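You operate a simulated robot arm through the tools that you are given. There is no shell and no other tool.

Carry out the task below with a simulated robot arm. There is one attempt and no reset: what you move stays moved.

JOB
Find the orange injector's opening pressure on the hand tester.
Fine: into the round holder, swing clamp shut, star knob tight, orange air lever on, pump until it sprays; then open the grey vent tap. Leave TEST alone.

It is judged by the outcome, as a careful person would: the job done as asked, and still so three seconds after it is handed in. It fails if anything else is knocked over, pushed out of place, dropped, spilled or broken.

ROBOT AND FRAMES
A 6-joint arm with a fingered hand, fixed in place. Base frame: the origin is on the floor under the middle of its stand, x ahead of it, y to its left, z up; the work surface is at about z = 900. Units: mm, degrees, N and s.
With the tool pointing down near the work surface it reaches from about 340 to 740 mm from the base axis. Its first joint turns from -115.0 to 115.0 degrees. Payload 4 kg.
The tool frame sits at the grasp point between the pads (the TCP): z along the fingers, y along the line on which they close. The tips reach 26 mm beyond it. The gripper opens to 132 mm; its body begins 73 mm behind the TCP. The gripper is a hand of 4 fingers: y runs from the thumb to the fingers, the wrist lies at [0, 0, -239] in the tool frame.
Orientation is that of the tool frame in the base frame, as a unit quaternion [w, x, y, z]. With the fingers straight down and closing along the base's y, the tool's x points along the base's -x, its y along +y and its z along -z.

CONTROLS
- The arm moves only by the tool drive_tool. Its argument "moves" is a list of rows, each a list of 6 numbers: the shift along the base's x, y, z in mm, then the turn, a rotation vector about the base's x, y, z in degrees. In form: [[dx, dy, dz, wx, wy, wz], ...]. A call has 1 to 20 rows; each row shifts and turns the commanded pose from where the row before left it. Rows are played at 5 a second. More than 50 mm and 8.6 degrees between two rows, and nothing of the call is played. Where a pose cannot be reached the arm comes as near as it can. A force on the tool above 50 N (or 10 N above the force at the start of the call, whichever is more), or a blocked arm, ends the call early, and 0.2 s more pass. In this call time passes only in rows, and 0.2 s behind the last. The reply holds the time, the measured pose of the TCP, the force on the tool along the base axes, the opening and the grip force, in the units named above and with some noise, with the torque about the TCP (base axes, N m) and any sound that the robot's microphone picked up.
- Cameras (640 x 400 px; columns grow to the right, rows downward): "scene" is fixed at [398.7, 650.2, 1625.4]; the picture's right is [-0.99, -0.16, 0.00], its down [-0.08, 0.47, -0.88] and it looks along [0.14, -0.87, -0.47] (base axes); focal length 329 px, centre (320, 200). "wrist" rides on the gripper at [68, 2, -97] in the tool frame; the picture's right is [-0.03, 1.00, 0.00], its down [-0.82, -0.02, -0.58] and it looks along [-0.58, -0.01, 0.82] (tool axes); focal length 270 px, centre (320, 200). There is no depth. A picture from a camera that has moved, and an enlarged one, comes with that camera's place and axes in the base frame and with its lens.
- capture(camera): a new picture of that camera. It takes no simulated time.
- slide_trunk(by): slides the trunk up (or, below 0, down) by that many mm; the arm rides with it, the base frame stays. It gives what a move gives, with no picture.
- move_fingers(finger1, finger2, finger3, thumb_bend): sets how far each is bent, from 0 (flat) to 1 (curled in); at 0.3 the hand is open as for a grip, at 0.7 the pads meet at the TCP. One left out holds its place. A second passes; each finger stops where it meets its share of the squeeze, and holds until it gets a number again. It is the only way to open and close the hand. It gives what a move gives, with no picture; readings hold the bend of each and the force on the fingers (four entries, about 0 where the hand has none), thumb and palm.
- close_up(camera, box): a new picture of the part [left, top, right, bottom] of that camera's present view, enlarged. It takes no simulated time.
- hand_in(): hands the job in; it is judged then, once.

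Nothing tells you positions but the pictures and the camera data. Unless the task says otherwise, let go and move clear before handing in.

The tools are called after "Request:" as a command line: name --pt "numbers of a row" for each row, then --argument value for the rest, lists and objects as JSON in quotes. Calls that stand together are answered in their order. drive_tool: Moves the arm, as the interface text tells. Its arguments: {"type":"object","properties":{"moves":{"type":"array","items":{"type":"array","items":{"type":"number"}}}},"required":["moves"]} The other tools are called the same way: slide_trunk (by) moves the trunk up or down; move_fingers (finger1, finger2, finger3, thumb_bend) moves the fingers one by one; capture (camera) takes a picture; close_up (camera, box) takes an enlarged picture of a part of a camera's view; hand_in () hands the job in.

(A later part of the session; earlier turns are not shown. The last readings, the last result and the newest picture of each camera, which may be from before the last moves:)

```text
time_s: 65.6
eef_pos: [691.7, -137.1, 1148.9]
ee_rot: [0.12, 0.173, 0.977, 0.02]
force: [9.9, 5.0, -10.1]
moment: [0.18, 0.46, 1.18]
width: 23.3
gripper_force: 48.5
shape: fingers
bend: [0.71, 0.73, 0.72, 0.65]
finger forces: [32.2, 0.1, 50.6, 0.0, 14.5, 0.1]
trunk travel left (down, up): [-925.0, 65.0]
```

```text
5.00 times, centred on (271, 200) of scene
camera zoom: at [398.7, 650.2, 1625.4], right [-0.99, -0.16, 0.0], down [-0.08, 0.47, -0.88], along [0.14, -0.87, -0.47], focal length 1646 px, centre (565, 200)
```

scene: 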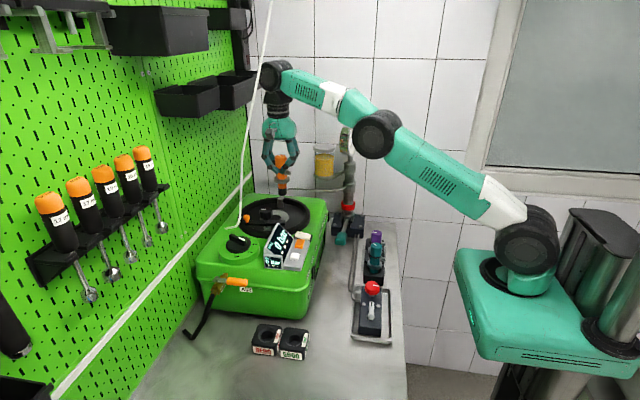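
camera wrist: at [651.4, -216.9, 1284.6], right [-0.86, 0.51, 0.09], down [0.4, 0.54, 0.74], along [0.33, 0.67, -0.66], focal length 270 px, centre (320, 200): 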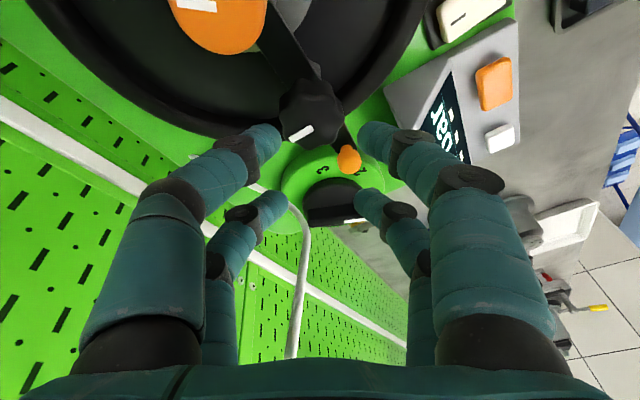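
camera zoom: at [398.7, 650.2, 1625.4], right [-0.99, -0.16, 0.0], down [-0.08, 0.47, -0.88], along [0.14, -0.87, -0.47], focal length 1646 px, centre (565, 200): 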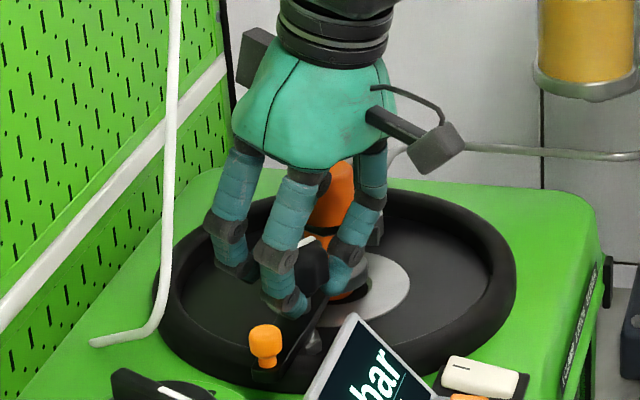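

The torque climbed to about 1.2 N·m and the knob stopped (its mark turned about 117° in total), so the star knob is tight. I'll let go and lift clear.

Request:
move_fingers --finger1 0.58 --finger2 0.58 --finger3 0.58 --thumb_bend 0.58

Request:
close_up --camera "wrist" --box '[220, 80, 420, 230]'

Request:
drive_tool --pt "0 0 10 0 0 0" --pt "0 0 20 0 0 0" --pt "0 0 25 0 0 0" --pt "-20 0 20 0 0 0" --pt "-40 0 10 0 0 0" --pt "-40 0 0 0 0 0"

Request:
capture --camera "wrist"

Request:
close_up --camera "scene" --box '[226, 160, 316, 240]'

```text
time_s: 66.6
eef_pos: [688.7, -138.7, 1150.2]
ee_rot: [0.121, 0.173, 0.977, 0.021]
force: [0.1, -0.3, -0.2]
moment: [0.01, -0.01, 0.01]
width: 41.7
gripper_force: 0.1
shape: fingers
bend: [0.57, 0.57, 0.57, 0.57]
finger forces: [0.0, 0.1, 0.1, 0.0, 0.0, 0.0]
trunk travel left (down, up): [-925.0, 65.0]
```

```text
2.67 times, centred on (320, 155) of wrist
camera zoom: at [603.6, -113.9, 1229.2], right [0.35, 0.93, 0.09], down [0.6, -0.3, 0.74], along [0.72, -0.21, -0.66], focal length 721 px, centre (320, 320)
```

zoom: 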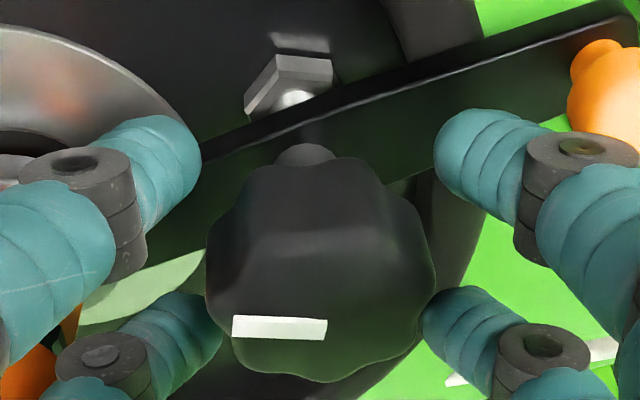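

```text
time_s: 68.0
eef_pos: [586.2, -138.3, 1236.1]
ee_rot: [0.12, 0.172, 0.978, 0.021]
force: [-0.6, 0.1, 0.2]
moment: [0.01, -0.01, 0.02]
width: 41.9
gripper_force: 0.1
shape: fingers
bend: [0.57, 0.57, 0.57, 0.57]
finger forces: [0.0, 0.0, 0.0, 0.0, 0.0, 0.0]
trunk travel left (down, up): [-925.0, 65.0]
```

```text
taken
camera wrist: at [501.2, -113.7, 1314.9], right [0.35, 0.93, 0.09], down [0.6, -0.3, 0.75], along [0.72, -0.21, -0.66], focal length 270 px, centre (320, 200)
```

wrist: 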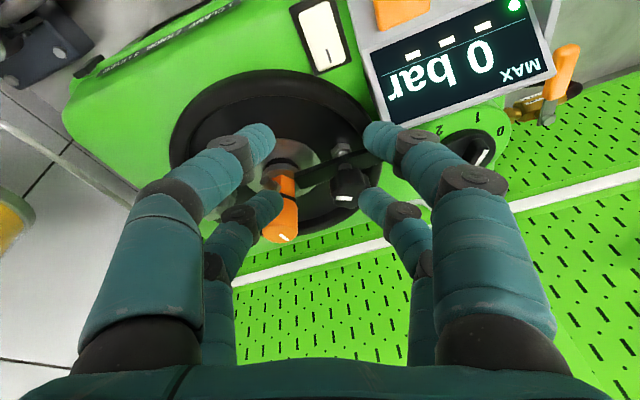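

```text
5.00 times, centred on (271, 200) of scene
camera zoom: at [398.7, 650.2, 1625.4], right [-0.99, -0.16, 0.0], down [-0.08, 0.47, -0.88], along [0.14, -0.87, -0.47], focal length 1646 px, centre (565, 200)
```

zoom: 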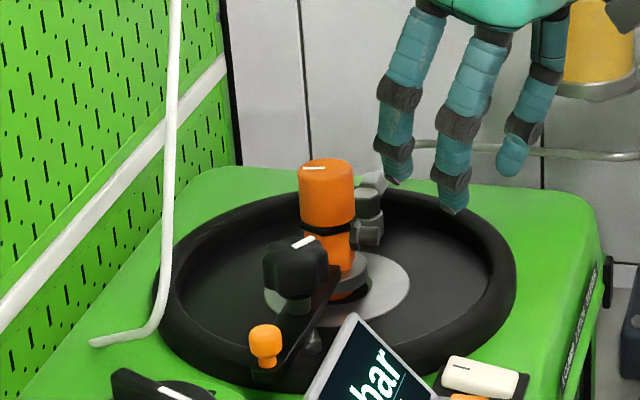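

A green light has come on beside the display, so the clamping seems recognised. I'll check the injector and display close up before the air lever.

Request:
close_up --camera "scene" --box '[246, 180, 306, 225]'

Request:
close_up --camera "wrist" --box '[360, 0, 560, 120]'

Request:
close_up --camera "wrist" --box '[200, 100, 400, 260]'

Request:
close_up --camera "scene" --box '[180, 260, 340, 360]'

```text
8.89 times, centred on (276, 202) of scene
camera zoom: at [398.7, 650.2, 1625.4], right [-0.99, -0.16, 0.0], down [-0.08, 0.47, -0.88], along [0.14, -0.87, -0.47], focal length 2927 px, centre (711, 178)
```

zoom: 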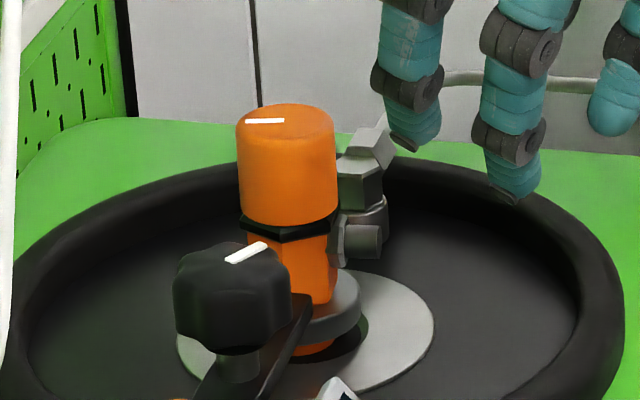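

```text
3.20 times, centred on (460, 60) of wrist
camera zoom: at [501.2, -113.7, 1314.9], right [0.35, 0.93, 0.09], down [0.6, -0.3, 0.75], along [0.72, -0.21, -0.66], focal length 865 px, centre (-128, 648)
```

zoom: 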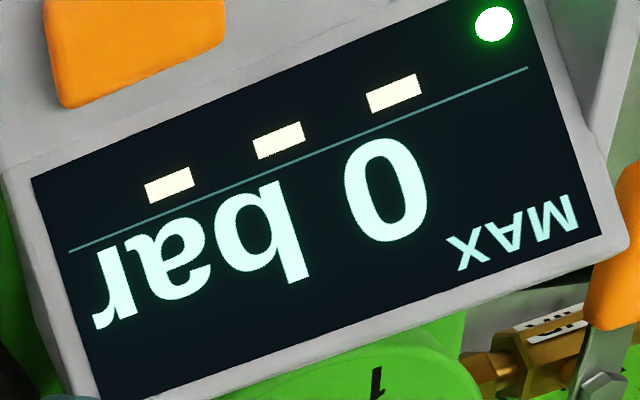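

```text
2.50 times, centred on (300, 180) of wrist
camera zoom: at [501.2, -113.7, 1314.9], right [0.35, 0.93, 0.09], down [0.6, -0.3, 0.75], along [0.72, -0.21, -0.66], focal length 676 px, centre (370, 250)
```

zoom: 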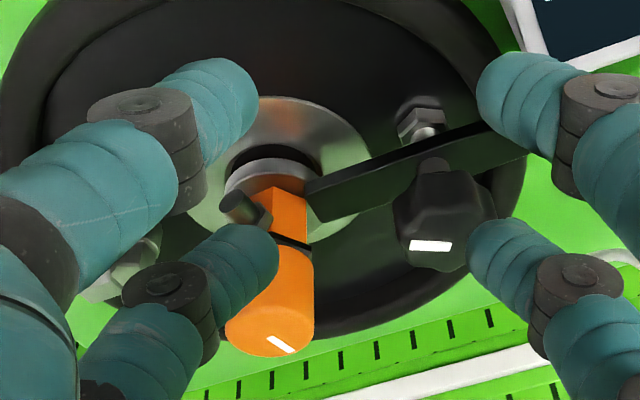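

```text
4.00 times, centred on (260, 310) of scene
camera zoom: at [398.7, 650.2, 1625.4], right [-0.99, -0.16, 0.0], down [-0.08, 0.47, -0.88], along [0.14, -0.87, -0.47], focal length 1317 px, centre (560, -240)
```

zoom: 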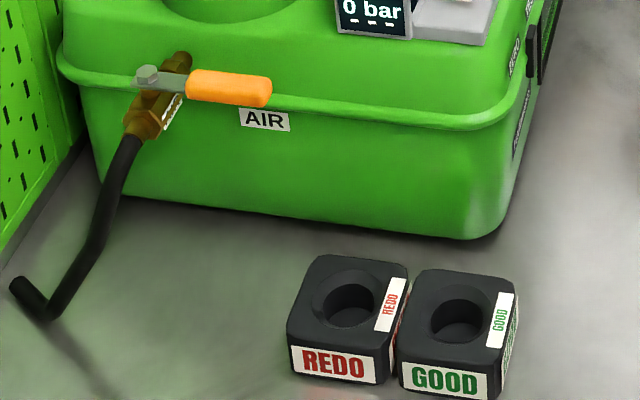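

The injector is upright under the clamp. Next is the AIR lever: its pivot is at about (745,79,1078) with the orange handle pointing to -x (tip near (665,82)), so it must swing to +y, in line with the pipe. I'll bring the hand upright and over there.

Request:
drive_tool --pt "0 0 0 0 7 0" --pt "0 0 0 0 7 0" --pt "0 0 0 0 0 7" --pt "0 0 0 0 0 7" --pt "0 0 0 0 0 6" --pt "0 40 0 0 0 0" --pt "0 40 0 0 0 0" --pt "0 40 0 0 0 0" --pt "0 40 0 0 0 0" --pt "0 40 0 0 0 0" --pt "0 40 0 0 0 0"

Request:
capture --camera "wrist"

Request:
close_up --camera "wrist" --box '[240, 120, 400, 240]'

Request:
capture --camera "scene"

```text
time_s: 70.4
eef_pos: [588.9, 102.3, 1234.5]
ee_rot: [0.0, 0.0, 1.0, -0.001]
force: [-0.3, 0.6, -0.1]
moment: [-0.01, 0.03, 0.0]
width: 42.0
gripper_force: 0.1
shape: fingers
bend: [0.57, 0.57, 0.57, 0.57]
finger forces: [0.1, 0.1, 0.0, 0.0, 0.1, 0.1]
trunk travel left (down, up): [-925.0, 65.0]
```

```text
taken
camera wrist: at [520.0, 104.2, 1332.2], right [0.03, 1.0, 0.0], down [0.82, -0.02, 0.58], along [0.58, -0.02, -0.82], focal length 270 px, centre (320, 200)
```

wrist: 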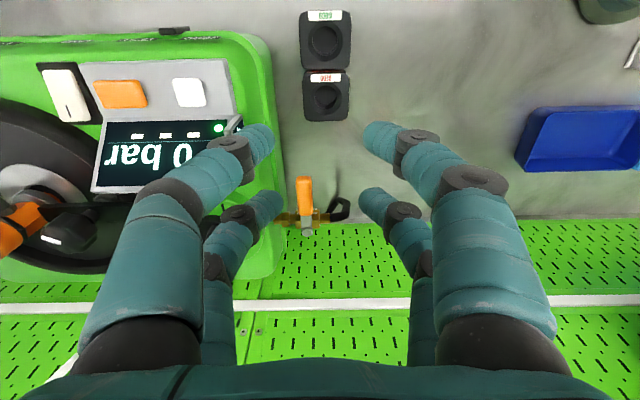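

```text
3.33 times, centred on (320, 180) of wrist
camera zoom: at [520.0, 104.2, 1332.2], right [0.03, 1.0, 0.0], down [0.82, -0.02, 0.58], along [0.58, -0.02, -0.82], focal length 901 px, centre (320, 267)
```

zoom: 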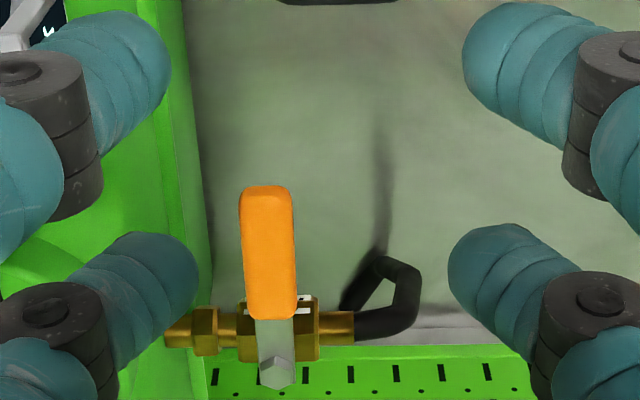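

```text
taken
```

scene: 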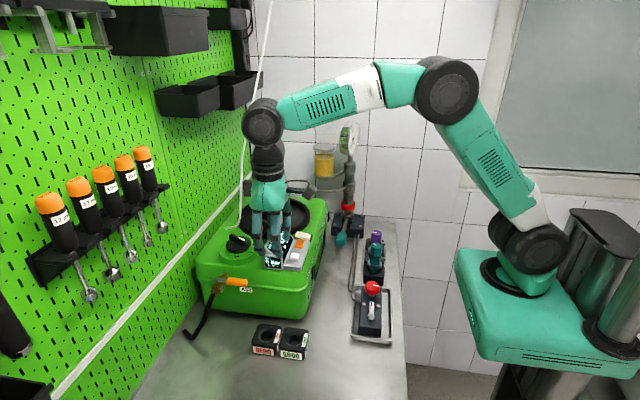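

The lever lies along x at y≈83 with its nut at (746,83). I'll place thumb and finger 3 down on its case side and pull it round towards +y.

Request:
move_fingers --finger1 0.45 --finger2 0.45 --finger3 0.45 --thumb_bend 0.45

Request:
drive_tool --pt "25 2 -20 0 0 0" --pt "25 2 -25 0 0 0" --pt "25 2 -25 0 0 0" --pt "28 1 -25 0 0 0"

Request:
capture --camera "wrist"

Request:
close_up --camera "wrist" --box '[200, 120, 440, 300]'

Request:
close_up --camera "scene" --box '[190, 210, 290, 320]'

```text
time_s: 71.4
eef_pos: [587.9, 101.1, 1235.6]
ee_rot: [-0.001, 0.0, 1.0, 0.0]
force: [0.1, 0.2, 0.2]
moment: [0.03, -0.01, -0.03]
width: 82.3
gripper_force: 0.2
shape: fingers
bend: [0.45, 0.45, 0.45, 0.45]
finger forces: [0.0, 0.0, 0.0, 0.0, 0.0, 0.0]
trunk travel left (down, up): [-925.0, 65.0]
```

```text
time_s: 72.4
eef_pos: [693.7, 108.6, 1138.8]
ee_rot: [0.0, 0.001, 1.0, 0.0]
force: [-0.2, 0.7, -0.3]
moment: [0.0, 0.02, 0.05]
width: 82.4
gripper_force: 0.1
shape: fingers
bend: [0.45, 0.45, 0.45, 0.45]
finger forces: [0.0, 0.0, 0.1, 0.0, 0.0, 0.0]
trunk travel left (down, up): [-925.0, 65.0]
```

```text
taken
camera wrist: at [624.0, 109.9, 1236.6], right [0.03, 1.0, 0.0], down [0.82, -0.02, 0.58], along [0.58, -0.01, -0.82], focal length 270 px, centre (320, 200)
```

wrist: 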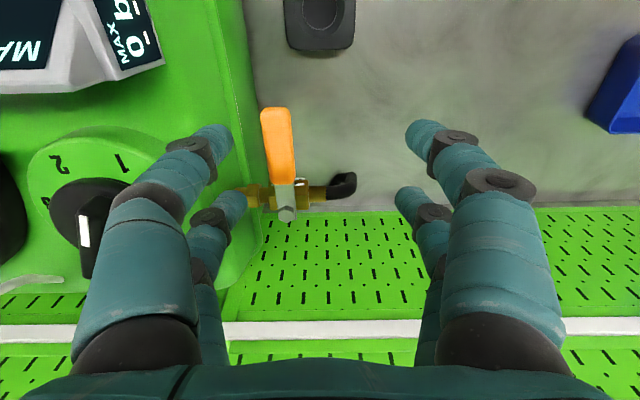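

```text
2.22 times, centred on (320, 210) of wrist
camera zoom: at [624.0, 109.9, 1236.6], right [0.03, 1.0, 0.0], down [0.82, -0.02, 0.58], along [0.58, -0.01, -0.82], focal length 601 px, centre (320, 178)
```

zoom: 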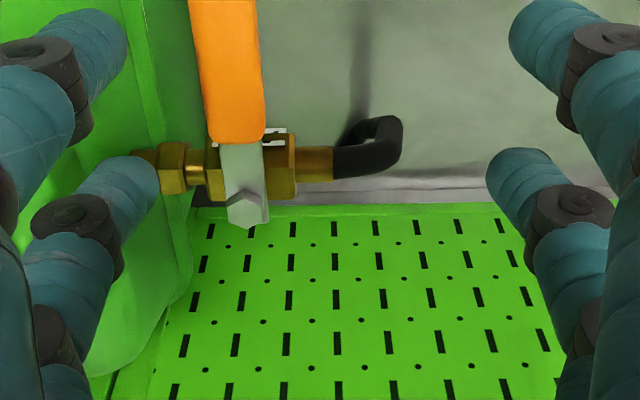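

```text
3.64 times, centred on (240, 265) of scene
camera zoom: at [398.7, 650.2, 1625.4], right [-0.99, -0.16, 0.0], down [-0.08, 0.47, -0.88], along [0.14, -0.87, -0.47], focal length 1197 px, centre (611, -36)
```

zoom: 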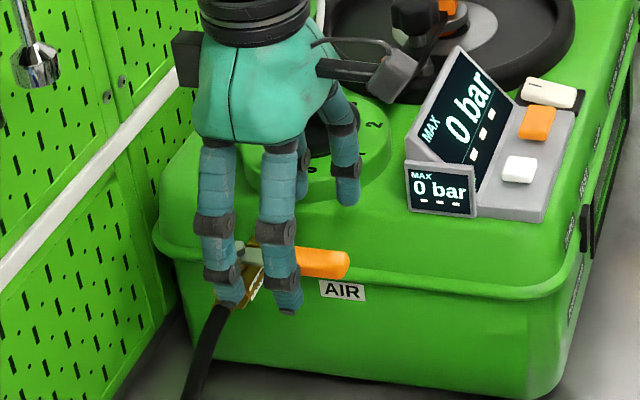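

Request:
drive_tool --pt "-1 0 -15 0 0 0" --pt "0 0 -15 0 0 0" --pt "0 0 -12 0 0 0" --pt "0 0 -6 0 0 0"

Request:
capture --camera "wrist"

Request:
close_up --camera "scene" --box '[190, 220, 280, 320]'

```text
time_s: 73.4
eef_pos: [690.2, 108.8, 1091.9]
ee_rot: [0.0, 0.0, 1.0, 0.001]
force: [0.0, 0.7, -0.2]
moment: [0.01, -0.03, 0.02]
width: 82.4
gripper_force: 0.0
shape: fingers
bend: [0.45, 0.45, 0.45, 0.45]
finger forces: [0.1, 0.1, 0.1, 0.1, 0.1, 0.0]
trunk travel left (down, up): [-925.0, 65.0]
```

```text
taken
camera wrist: at [622.2, 110.2, 1189.4], right [0.02, 1.0, 0.0], down [0.82, -0.02, 0.58], along [0.58, -0.01, -0.82], focal length 270 px, centre (320, 200)
```

wrist: 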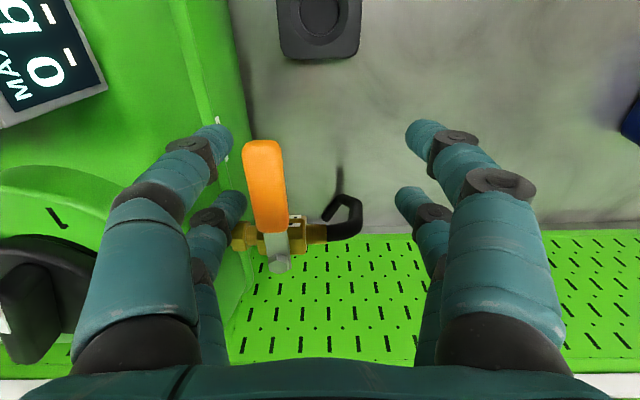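

```text
4.00 times, centred on (235, 270) of scene
camera zoom: at [398.7, 650.2, 1625.4], right [-0.99, -0.16, 0.0], down [-0.08, 0.47, -0.88], along [0.14, -0.87, -0.47], focal length 1317 px, centre (660, -80)
```

zoom: 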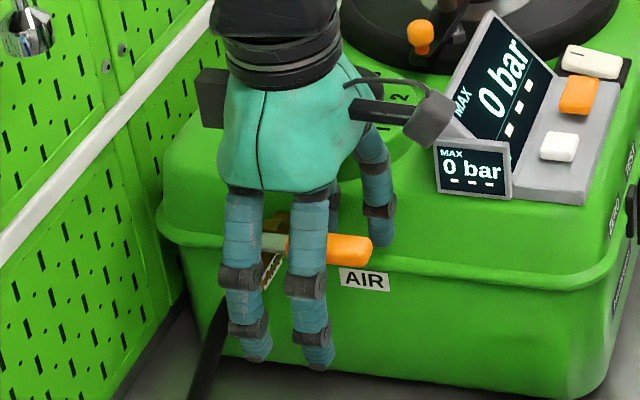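

Thumb and finger 3 are beside the handle without touching. I'll pull the lever round in an arc, first the first third.

Request:
drive_tool --pt "-2 6 0 0 0 0" --pt "-1.5 5.5 0 0 0 0" --pt "-1.5 5.5 0 0 0 0" --pt "0 5.6 0 0 0 0" --pt "0 5.7 0 0 0 0"

Request:
capture --camera "wrist"

Request:
close_up --camera "scene" --box '[190, 220, 280, 320]'

```text
time_s: 74.6
eef_pos: [686.6, 137.5, 1091.4]
ee_rot: [0.0, 0.0, 1.0, 0.001]
force: [-0.2, -1.0, -0.8]
moment: [-0.02, 0.02, -0.02]
width: 82.8
gripper_force: 0.3
shape: fingers
bend: [0.45, 0.45, 0.44, 0.45]
finger forces: [0.0, 0.1, 0.6, 0.0, 0.1, 0.0]
trunk travel left (down, up): [-925.0, 65.0]
```

```text
taken
camera wrist: at [617.2, 138.2, 1189.3], right [0.03, 1.0, 0.0], down [0.82, -0.02, 0.58], along [0.58, -0.01, -0.82], focal length 270 px, centre (320, 200)
```

wrist: 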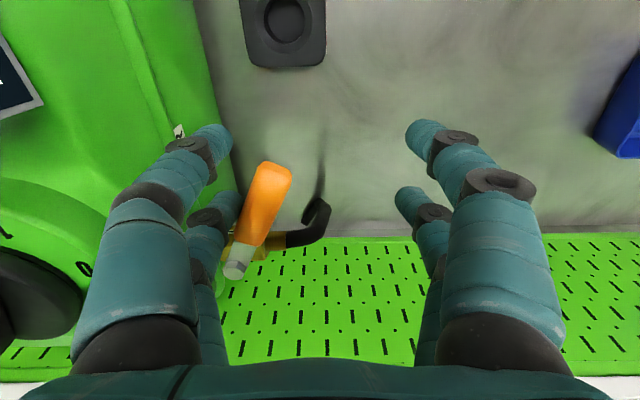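

```text
4.00 times, centred on (235, 270) of scene
camera zoom: at [398.7, 650.2, 1625.4], right [-0.99, -0.16, 0.0], down [-0.08, 0.47, -0.88], along [0.14, -0.87, -0.47], focal length 1317 px, centre (660, -80)
```

zoom: 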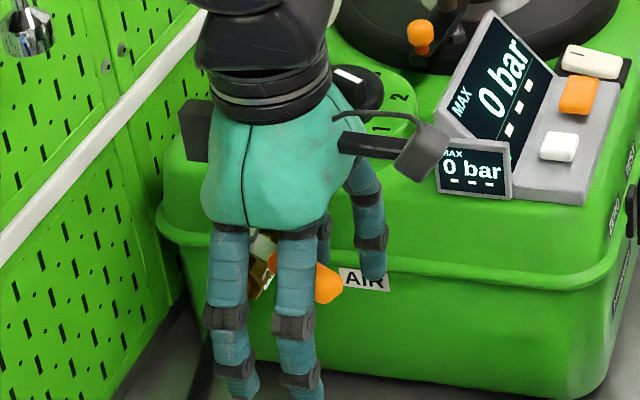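

The lever is turning. I'll continue along the arc.

Request:
drive_tool --pt "1.4 5.5 0 0 0 0" --pt "1.4 5.5 0 0 0 0" --pt "2.8 4.9 0 0 0 0" --pt "2.8 4.9 0 0 0 0" --pt "4 4 0 0 0 0"

Request:
capture --camera "wrist"

Request:
close_up --camera "scene" --box '[190, 220, 280, 320]'

```text
time_s: 75.8
eef_pos: [697.9, 162.0, 1092.2]
ee_rot: [-0.001, -0.001, 1.0, 0.0]
force: [-0.1, -0.5, 0.3]
moment: [-0.01, -0.01, -0.03]
width: 82.8
gripper_force: 0.0
shape: fingers
bend: [0.45, 0.45, 0.44, 0.45]
finger forces: [0.0, 0.0, 0.6, 0.1, 0.0, 0.0]
trunk travel left (down, up): [-925.0, 65.0]
```

```text
taken
camera wrist: at [629.7, 162.8, 1188.9], right [0.03, 1.0, 0.0], down [0.82, -0.02, 0.58], along [0.58, -0.01, -0.82], focal length 270 px, centre (320, 200)
```

wrist: 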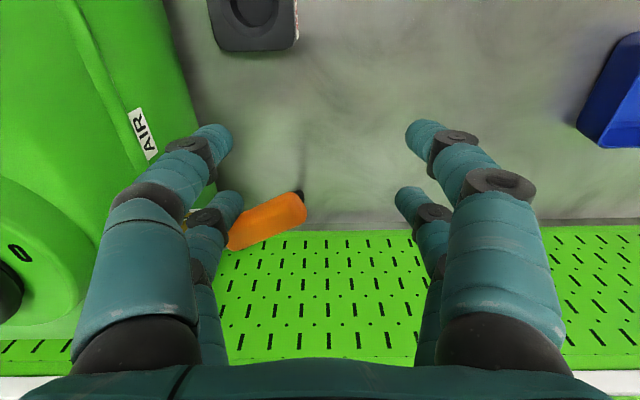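

```text
4.00 times, centred on (235, 270) of scene
camera zoom: at [398.7, 650.2, 1625.4], right [-0.99, -0.16, 0.0], down [-0.08, 0.47, -0.88], along [0.14, -0.87, -0.47], focal length 1317 px, centre (660, -80)
```

zoom: 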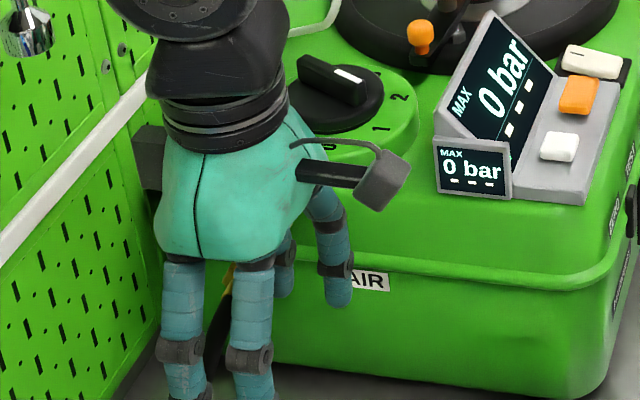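

Request:
drive_tool --pt "4 4 0 0 0 0" --pt "4.5 2.7 0 0 0 0" --pt "3 1 0 0 0 0"

Request:
capture --camera "wrist"

Request:
close_up --camera "wrist" --box '[180, 140, 340, 260]'

```text
time_s: 76.6
eef_pos: [710.6, 169.7, 1091.9]
ee_rot: [0.0, 0.0, 1.0, 0.0]
force: [-0.3, -0.7, -0.2]
moment: [0.0, 0.01, -0.05]
width: 82.5
gripper_force: 0.5
shape: fingers
bend: [0.45, 0.45, 0.44, 0.45]
finger forces: [0.0, 0.0, 0.7, 0.1, 0.1, 0.0]
trunk travel left (down, up): [-925.0, 65.0]
```

```text
taken
camera wrist: at [641.5, 170.6, 1189.5], right [0.02, 1.0, 0.0], down [0.82, -0.02, 0.58], along [0.58, -0.01, -0.82], focal length 270 px, centre (320, 200)
```

wrist: 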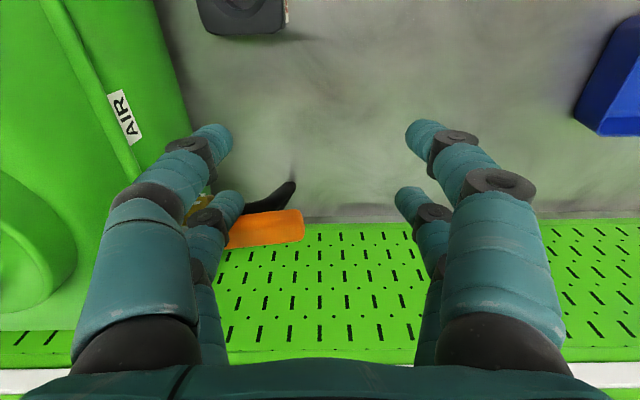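

```text
3.33 times, centred on (260, 200) of wrist
camera zoom: at [641.5, 170.6, 1189.5], right [0.02, 1.0, 0.0], down [0.82, -0.02, 0.58], along [0.58, -0.01, -0.82], focal length 901 px, centre (520, 200)
```

zoom: 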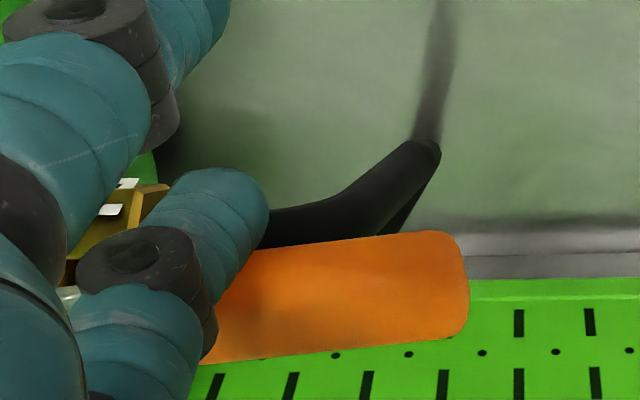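

Request:
drive_tool --pt "2.5 0.5 0 0 0 0" --pt "2.5 0 0 0 0 0"

Request:
close_up --camera "wrist" --box '[180, 140, 340, 260]'

```text
time_s: 77.2
eef_pos: [715.6, 170.6, 1092.0]
ee_rot: [0.0, 0.0, 1.0, 0.0]
force: [-0.9, 0.3, -1.3]
moment: [-0.03, 0.02, -0.04]
width: 82.4
gripper_force: 0.6
shape: fingers
bend: [0.45, 0.45, 0.45, 0.45]
finger forces: [0.1, 0.1, 1.2, 0.0, 0.0, 0.0]
trunk travel left (down, up): [-925.0, 65.0]
```

```text
3.33 times, centred on (260, 200) of wrist
camera zoom: at [646.3, 171.0, 1189.5], right [0.03, 1.0, 0.0], down [0.82, -0.02, 0.58], along [0.58, -0.01, -0.82], focal length 901 px, centre (520, 200)
```

zoom: 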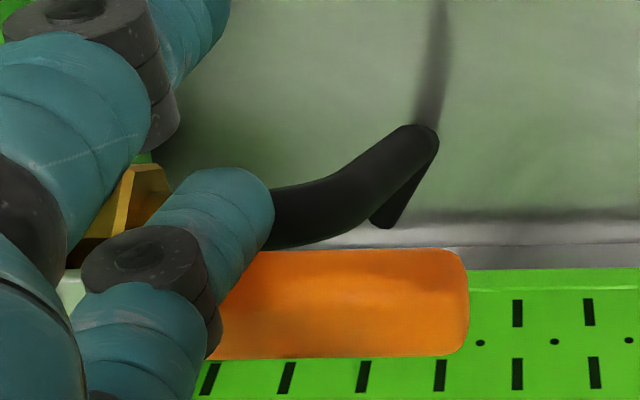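

Request:
drive_tool --pt "2 0 0 0 0 0"

Request:
close_up --camera "wrist" --box '[180, 140, 340, 260]'

Request:
close_up --camera "scene" --box '[200, 200, 300, 290]'

```text
time_s: 77.6
eef_pos: [716.3, 169.6, 1092.6]
ee_rot: [0.0, 0.0, 1.0, 0.0]
force: [-5.2, 0.7, 0.1]
moment: [-0.01, 0.07, -0.21]
width: 82.4
gripper_force: 2.8
shape: fingers
bend: [0.45, 0.45, 0.45, 0.45]
finger forces: [0.1, 0.0, 4.8, 0.0, 0.0, 0.0]
trunk travel left (down, up): [-925.0, 65.0]
```

```text
3.33 times, centred on (260, 200) of wrist
camera zoom: at [647.4, 171.0, 1189.6], right [0.03, 1.0, 0.0], down [0.82, -0.02, 0.58], along [0.58, -0.01, -0.82], focal length 901 px, centre (520, 200)
```

zoom: 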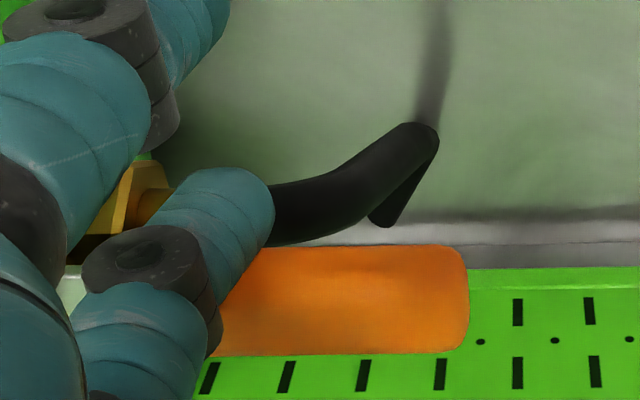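

```text
4.44 times, centred on (250, 245) of scene
camera zoom: at [398.7, 650.2, 1625.4], right [-0.99, -0.16, 0.0], down [-0.08, 0.47, -0.88], along [0.14, -0.87, -0.47], focal length 1463 px, centre (631, 0)
```

zoom: 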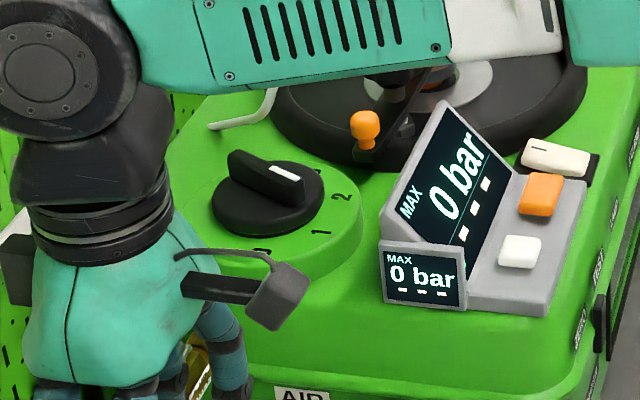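

The air lever is parallel to its pipe and against its stop: air on. I'll back off and lift clear, then check the display.

Request:
drive_tool --pt "-5 0 0 0 0 0" --pt "-5 0 5 0 0 0" --pt "-3 0 25 0 0 0" --pt "-5 0 35 0 0 0" --pt "-20 0 35 0 0 0" --pt "-40 0 20 0 0 0" --pt "-40 -10 10 0 0 0" --pt "-40 -20 0 0 0 0"

Request:
capture --camera "wrist"

Request:
capture --camera "scene"

Request:
close_up --camera "scene" --box '[196, 190, 316, 300]'

```text
time_s: 79.4
eef_pos: [557.4, 139.5, 1224.5]
ee_rot: [0.001, 0.0, 1.0, -0.001]
force: [-0.3, -0.2, 0.9]
moment: [-0.02, -0.05, 0.01]
width: 82.7
gripper_force: 0.0
shape: fingers
bend: [0.45, 0.45, 0.45, 0.45]
finger forces: [0.0, 0.1, 0.0, 0.0, 0.0, 0.0]
trunk travel left (down, up): [-925.0, 65.0]
```

```text
taken
camera wrist: at [488.4, 141.0, 1321.8], right [0.02, 1.0, 0.0], down [0.81, -0.02, 0.58], along [0.58, -0.01, -0.81], focal length 270 px, centre (320, 200)
```

wrist: 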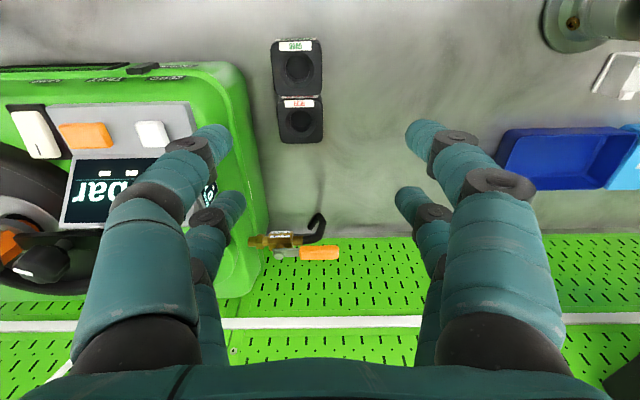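

```text
taken
```

scene: 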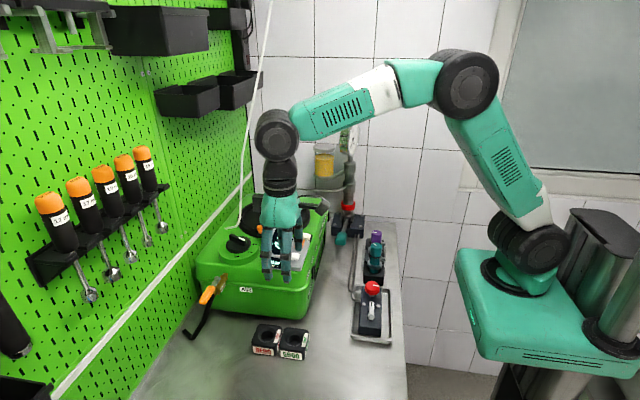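

```text
3.64 times, centred on (256, 245) of scene
camera zoom: at [398.7, 650.2, 1625.4], right [-0.99, -0.16, 0.0], down [-0.08, 0.47, -0.88], along [0.14, -0.87, -0.47], focal length 1197 px, centre (553, 36)
```

zoom: 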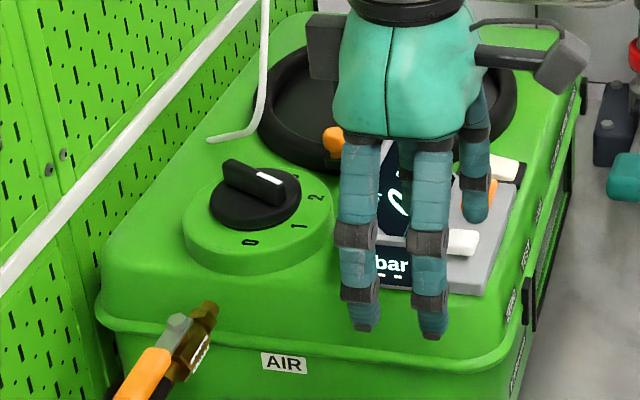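

The air lever is open. Now the pump: I'll move over to view its teal handle and the gauge closely.

Request:
drive_tool --pt "-30 -35 0 0 0 0" --pt "-30 -35 0 0 0 0" --pt "-30 -35 0 0 0 0" --pt "-30 -35 0 0 0 0" --pt "-30 -35 0 0 0 0" --pt "-20 -40 0 0 0 0" --pt "0 -45 0 0 0 0" --pt "0 -45 0 0 0 0" --pt "0 -45 0 0 0 0"

Request:
capture --camera "wrist"

Request:
close_up --camera "wrist" --box '[200, 100, 440, 250]'

Request:
close_up --camera "scene" --box '[300, 120, 428, 300]'

Request:
close_up --camera "scene" --box '[320, 180, 384, 260]'

```text
time_s: 81.4
eef_pos: [390.0, -208.9, 1222.4]
ee_rot: [0.0, 0.0, 1.0, 0.0]
force: [-0.4, 0.5, 0.6]
moment: [0.01, -0.01, 0.03]
width: 83.0
gripper_force: 0.1
shape: fingers
bend: [0.45, 0.45, 0.45, 0.45]
finger forces: [0.0, 0.0, 0.1, 0.1, 0.0, 0.0]
trunk travel left (down, up): [-925.0, 65.0]
```

```text
taken
camera wrist: at [321.1, -209.0, 1319.7], right [0.02, 1.0, 0.0], down [0.82, -0.02, 0.58], along [0.58, -0.01, -0.82], focal length 270 px, centre (320, 200)
```

wrist: 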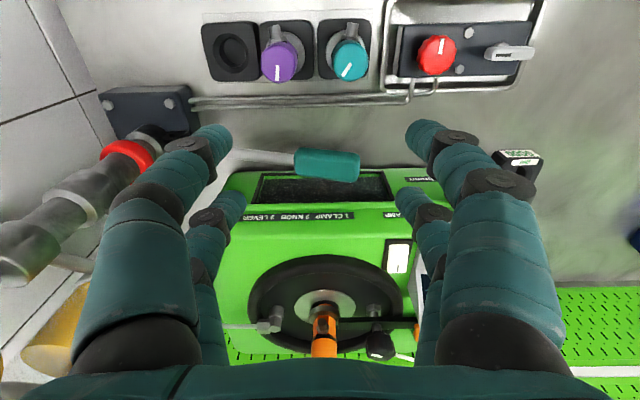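

```text
2.67 times, centred on (320, 175) of wrist
camera zoom: at [321.1, -209.0, 1319.7], right [0.02, 1.0, 0.0], down [0.82, -0.02, 0.58], along [0.58, -0.01, -0.82], focal length 721 px, centre (320, 267)
```

zoom: 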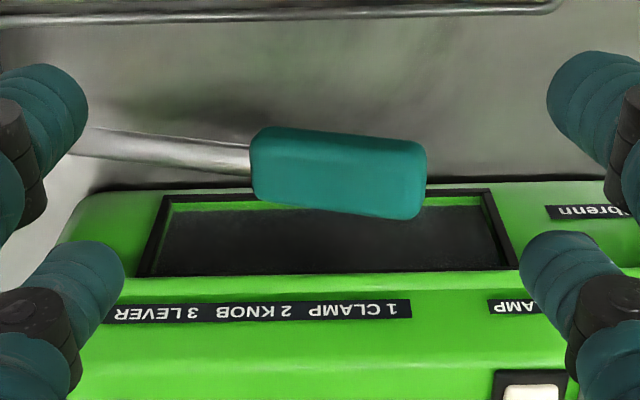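

```text
2.22 times, centred on (364, 210) of scene
camera zoom: at [398.7, 650.2, 1625.4], right [-0.99, -0.16, 0.0], down [-0.08, 0.47, -0.88], along [0.14, -0.87, -0.47], focal length 732 px, centre (222, 178)
```

zoom: 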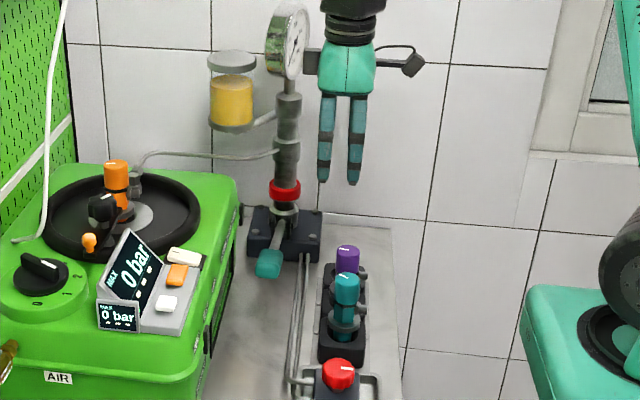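

```text
5.00 times, centred on (352, 220) of scene
camera zoom: at [398.7, 650.2, 1625.4], right [-0.99, -0.16, 0.0], down [-0.08, 0.47, -0.88], along [0.14, -0.87, -0.47], focal length 1646 px, centre (160, 100)
```

zoom: 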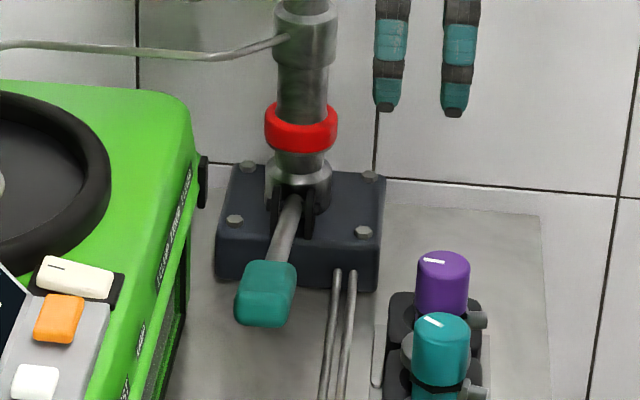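

The pump grip is about 77 mm long, centred near (469,-205,1035), sloping up from its pivot near (466,-406,979). I'll turn the hand -90° to close across the grip, narrow the fingers, and move above it.

Request:
move_fingers --finger1 0.55 --finger2 0.55 --finger3 0.55 --thumb_bend 0.55

Request:
drive_tool --pt "7 2 -5 0 0 -8.18182" --pt "7 2 -5 0 0 -8.18182" --pt "7 2 -5 0 0 -8.18182" --pt "7 2 -5 0 0 -8.18182" --pt "7 2 -5 0 0 -8.18182" --pt "7 2 -5 0 0 -8.18182" --pt "7 2 -5 0 0 -8.18182" --pt "7 2 -5 0 0 -8.18182" --pt "7 2 -5 0 0 -8.18182" --pt "7 1 -5 0 0 -8.18182" --pt "9 0 -5 0 0 -8.18182"

Request:
capture --camera "wrist"

Request:
close_up --camera "wrist" --box '[220, 40, 420, 190]'

Request:
close_up --camera "scene" --box '[300, 120, 428, 260]'

```text
time_s: 82.4
eef_pos: [390.7, -209.5, 1222.3]
ee_rot: [0.0, 0.0, 1.0, 0.0]
force: [-0.3, 0.1, -0.5]
moment: [0.02, 0.01, -0.01]
width: 49.5
gripper_force: 0.1
shape: fingers
bend: [0.55, 0.55, 0.55, 0.55]
finger forces: [0.0, 0.0, 0.1, 0.1, 0.0, 0.0]
trunk travel left (down, up): [-925.0, 65.0]
```

```text
time_s: 84.8
eef_pos: [469.5, -193.0, 1166.3]
ee_rot: [-0.001, 0.708, 0.706, 0.0]
force: [-0.4, -0.1, 0.3]
moment: [-0.02, 0.02, 0.0]
width: 49.7
gripper_force: 0.0
shape: fingers
bend: [0.55, 0.55, 0.55, 0.55]
finger forces: [0.1, 0.0, 0.0, 0.0, 0.0, 0.0]
trunk travel left (down, up): [-925.0, 65.0]
```

```text
taken
camera wrist: at [470.3, -123.6, 1264.1], right [1.0, -0.03, 0.0], down [-0.02, -0.82, 0.58], along [-0.02, -0.58, -0.82], focal length 270 px, centre (320, 200)
```

wrist: 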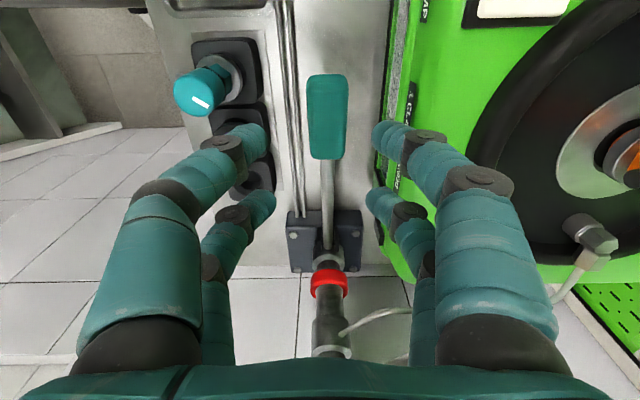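

```text
2.67 times, centred on (320, 115) of wrist
camera zoom: at [470.3, -123.6, 1264.1], right [1.0, -0.03, 0.0], down [-0.02, -0.82, 0.58], along [-0.02, -0.58, -0.82], focal length 721 px, centre (320, 427)
```

zoom: 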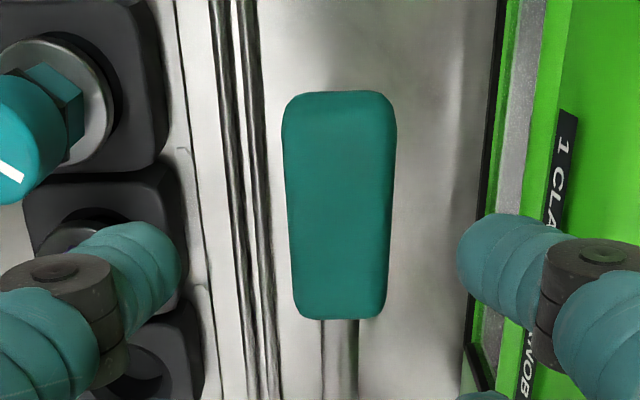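

```text
2.86 times, centred on (364, 190) of scene
camera zoom: at [398.7, 650.2, 1625.4], right [-0.99, -0.16, 0.0], down [-0.08, 0.47, -0.88], along [0.14, -0.87, -0.47], focal length 941 px, centre (194, 229)
```

zoom: 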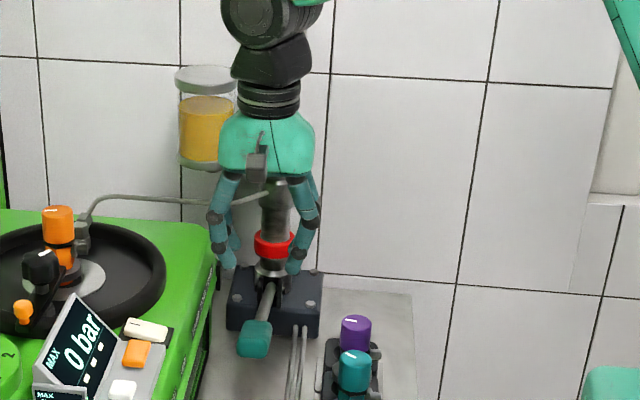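

The grip is centred at about x=474.5, y from -160 to -238, top around z=1034. I'll narrow the fingers a bit (the case front is close), and lower around it.

Request:
move_fingers --finger1 0.585 --finger2 0.585 --finger3 0.585 --thumb_bend 0.585

Request:
drive_tool --pt "3 2 -25 0 0 0" --pt "2.5 2 -30 0 0 0" --pt "0 0 -30 0 0 0" --pt "0 0 -20 0 0 0"

Request:
capture --camera "wrist"

Request:
close_up --camera "scene" --box '[310, 170, 400, 260]'

```text
time_s: 85.8
eef_pos: [467.8, -192.2, 1167.4]
ee_rot: [0.0, 0.707, 0.707, 0.0]
force: [0.0, 0.3, 0.4]
moment: [-0.02, 0.0, -0.03]
width: 39.5
gripper_force: 0.1
shape: fingers
bend: [0.58, 0.58, 0.58, 0.58]
finger forces: [0.0, 0.0, 0.0, 0.0, 0.0, 0.0]
trunk travel left (down, up): [-925.0, 65.0]
```

```text
time_s: 86.8
eef_pos: [474.8, -187.7, 1062.2]
ee_rot: [0.001, 0.707, 0.708, -0.001]
force: [0.3, -0.2, 0.2]
moment: [-0.03, -0.04, 0.01]
width: 39.4
gripper_force: 0.0
shape: fingers
bend: [0.58, 0.58, 0.58, 0.58]
finger forces: [0.0, 0.0, 0.1, 0.0, 0.0, 0.0]
trunk travel left (down, up): [-925.0, 65.0]
```

```text
taken
camera wrist: at [476.0, -119.4, 1159.8], right [1.0, -0.02, 0.0], down [-0.02, -0.82, 0.58], along [-0.01, -0.58, -0.82], focal length 270 px, centre (320, 200)
```

wrist: 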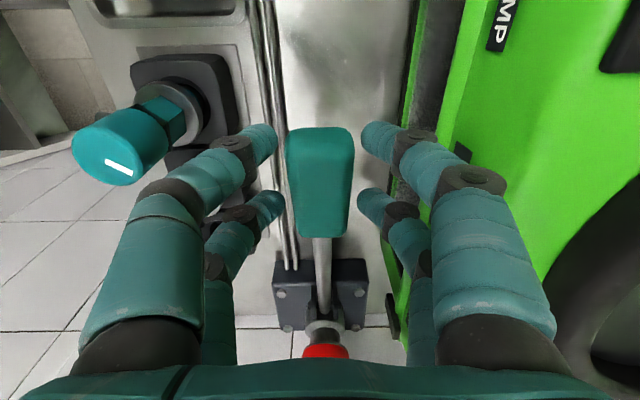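

```text
4.44 times, centred on (355, 215) of scene
camera zoom: at [398.7, 650.2, 1625.4], right [-0.99, -0.16, 0.0], down [-0.08, 0.47, -0.88], along [0.14, -0.87, -0.47], focal length 1463 px, centre (164, 133)
```

zoom: 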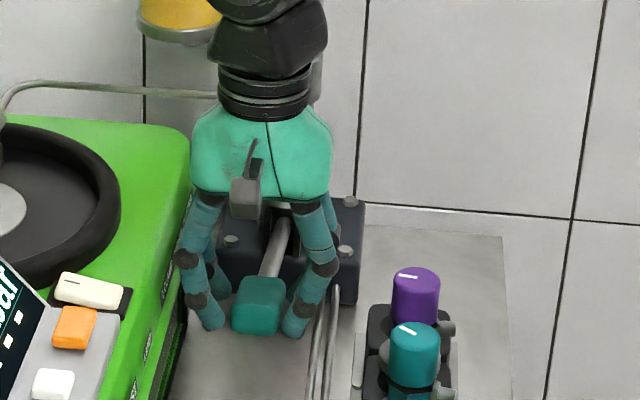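

Request:
drive_tool --pt "0 0 -12 0 0 0" --pt "0 0 -12 0 0 0" --pt "0 0 -8 0 0 0"

Request:
capture --camera "wrist"

Request:
close_up --camera "scene" --box '[310, 180, 390, 260]'

```text
time_s: 87.6
eef_pos: [474.0, -186.9, 1030.9]
ee_rot: [0.0, 0.707, 0.707, -0.001]
force: [-1.0, -0.1, 0.8]
moment: [0.08, -0.01, 0.01]
width: 39.5
gripper_force: 0.1
shape: fingers
bend: [0.58, 0.58, 0.58, 0.58]
finger forces: [0.0, 0.1, 0.0, 0.0, 0.1, 0.1]
trunk travel left (down, up): [-925.0, 65.0]
```

```text
taken
camera wrist: at [475.1, -119.4, 1127.6], right [1.0, -0.02, 0.0], down [-0.02, -0.82, 0.58], along [-0.01, -0.58, -0.82], focal length 270 px, centre (320, 200)
```

wrist: 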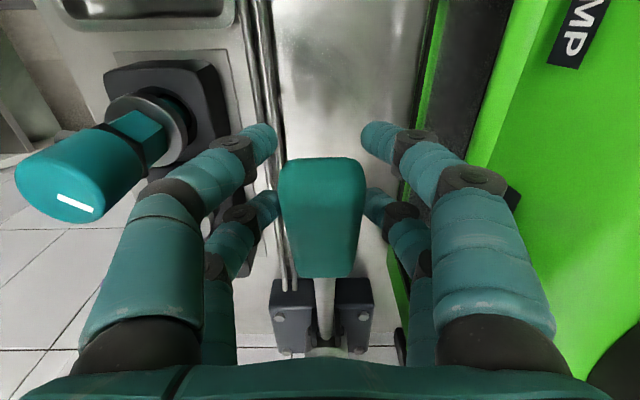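

```text
5.00 times, centred on (350, 220) of scene
camera zoom: at [398.7, 650.2, 1625.4], right [-0.99, -0.16, 0.0], down [-0.08, 0.47, -0.88], along [0.14, -0.87, -0.47], focal length 1646 px, centre (170, 100)
```

zoom: 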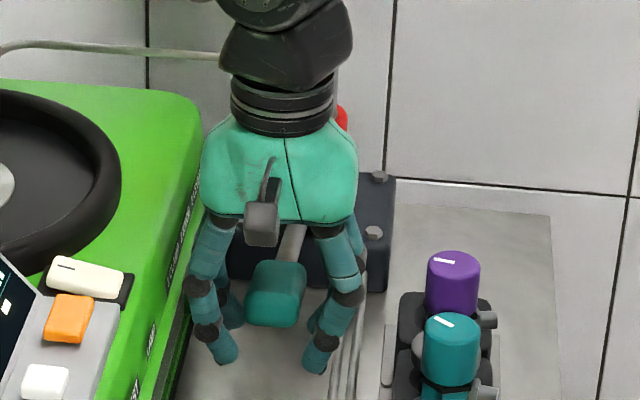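

Fingers flank the grip, centred. I'll close on it.

Request:
move_fingers --finger1 0.75 --finger2 0.75 --finger3 0.75 --thumb_bend 0.75

Request:
capture --camera "wrist"

Request:
close_up --camera "scene" --box '[310, 180, 390, 260]'

```text
time_s: 88.6
eef_pos: [473.5, -186.2, 1028.9]
ee_rot: [-0.002, 0.708, 0.707, -0.001]
force: [-7.7, 2.6, -24.3]
moment: [0.07, 0.01, 0.15]
width: 2.4
gripper_force: 21.1
shape: fingers
bend: [0.73, 0.68, 0.7, 0.67]
finger forces: [7.6, 10.3, 10.8, 0.1, 13.7, 0.0]
trunk travel left (down, up): [-925.0, 65.0]
```

```text
taken
camera wrist: at [474.9, -119.2, 1126.5], right [1.0, -0.02, 0.0], down [-0.02, -0.82, 0.58], along [-0.02, -0.58, -0.82], focal length 270 px, centre (320, 200)
```

wrist: 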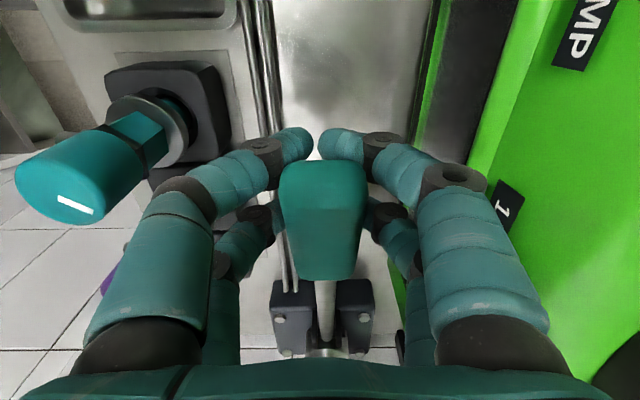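

```text
5.00 times, centred on (350, 220) of scene
camera zoom: at [398.7, 650.2, 1625.4], right [-0.99, -0.16, 0.0], down [-0.08, 0.47, -0.88], along [0.14, -0.87, -0.47], focal length 1646 px, centre (170, 100)
```

zoom: 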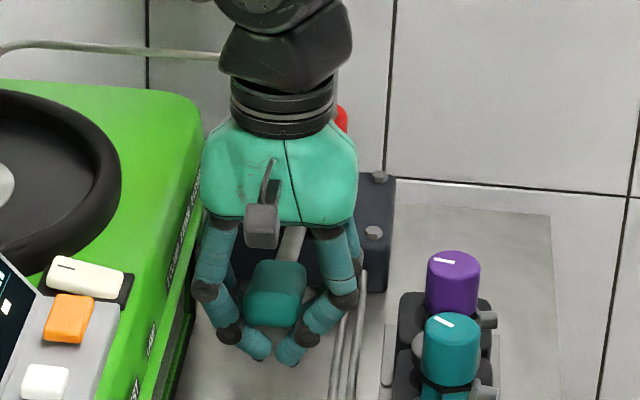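

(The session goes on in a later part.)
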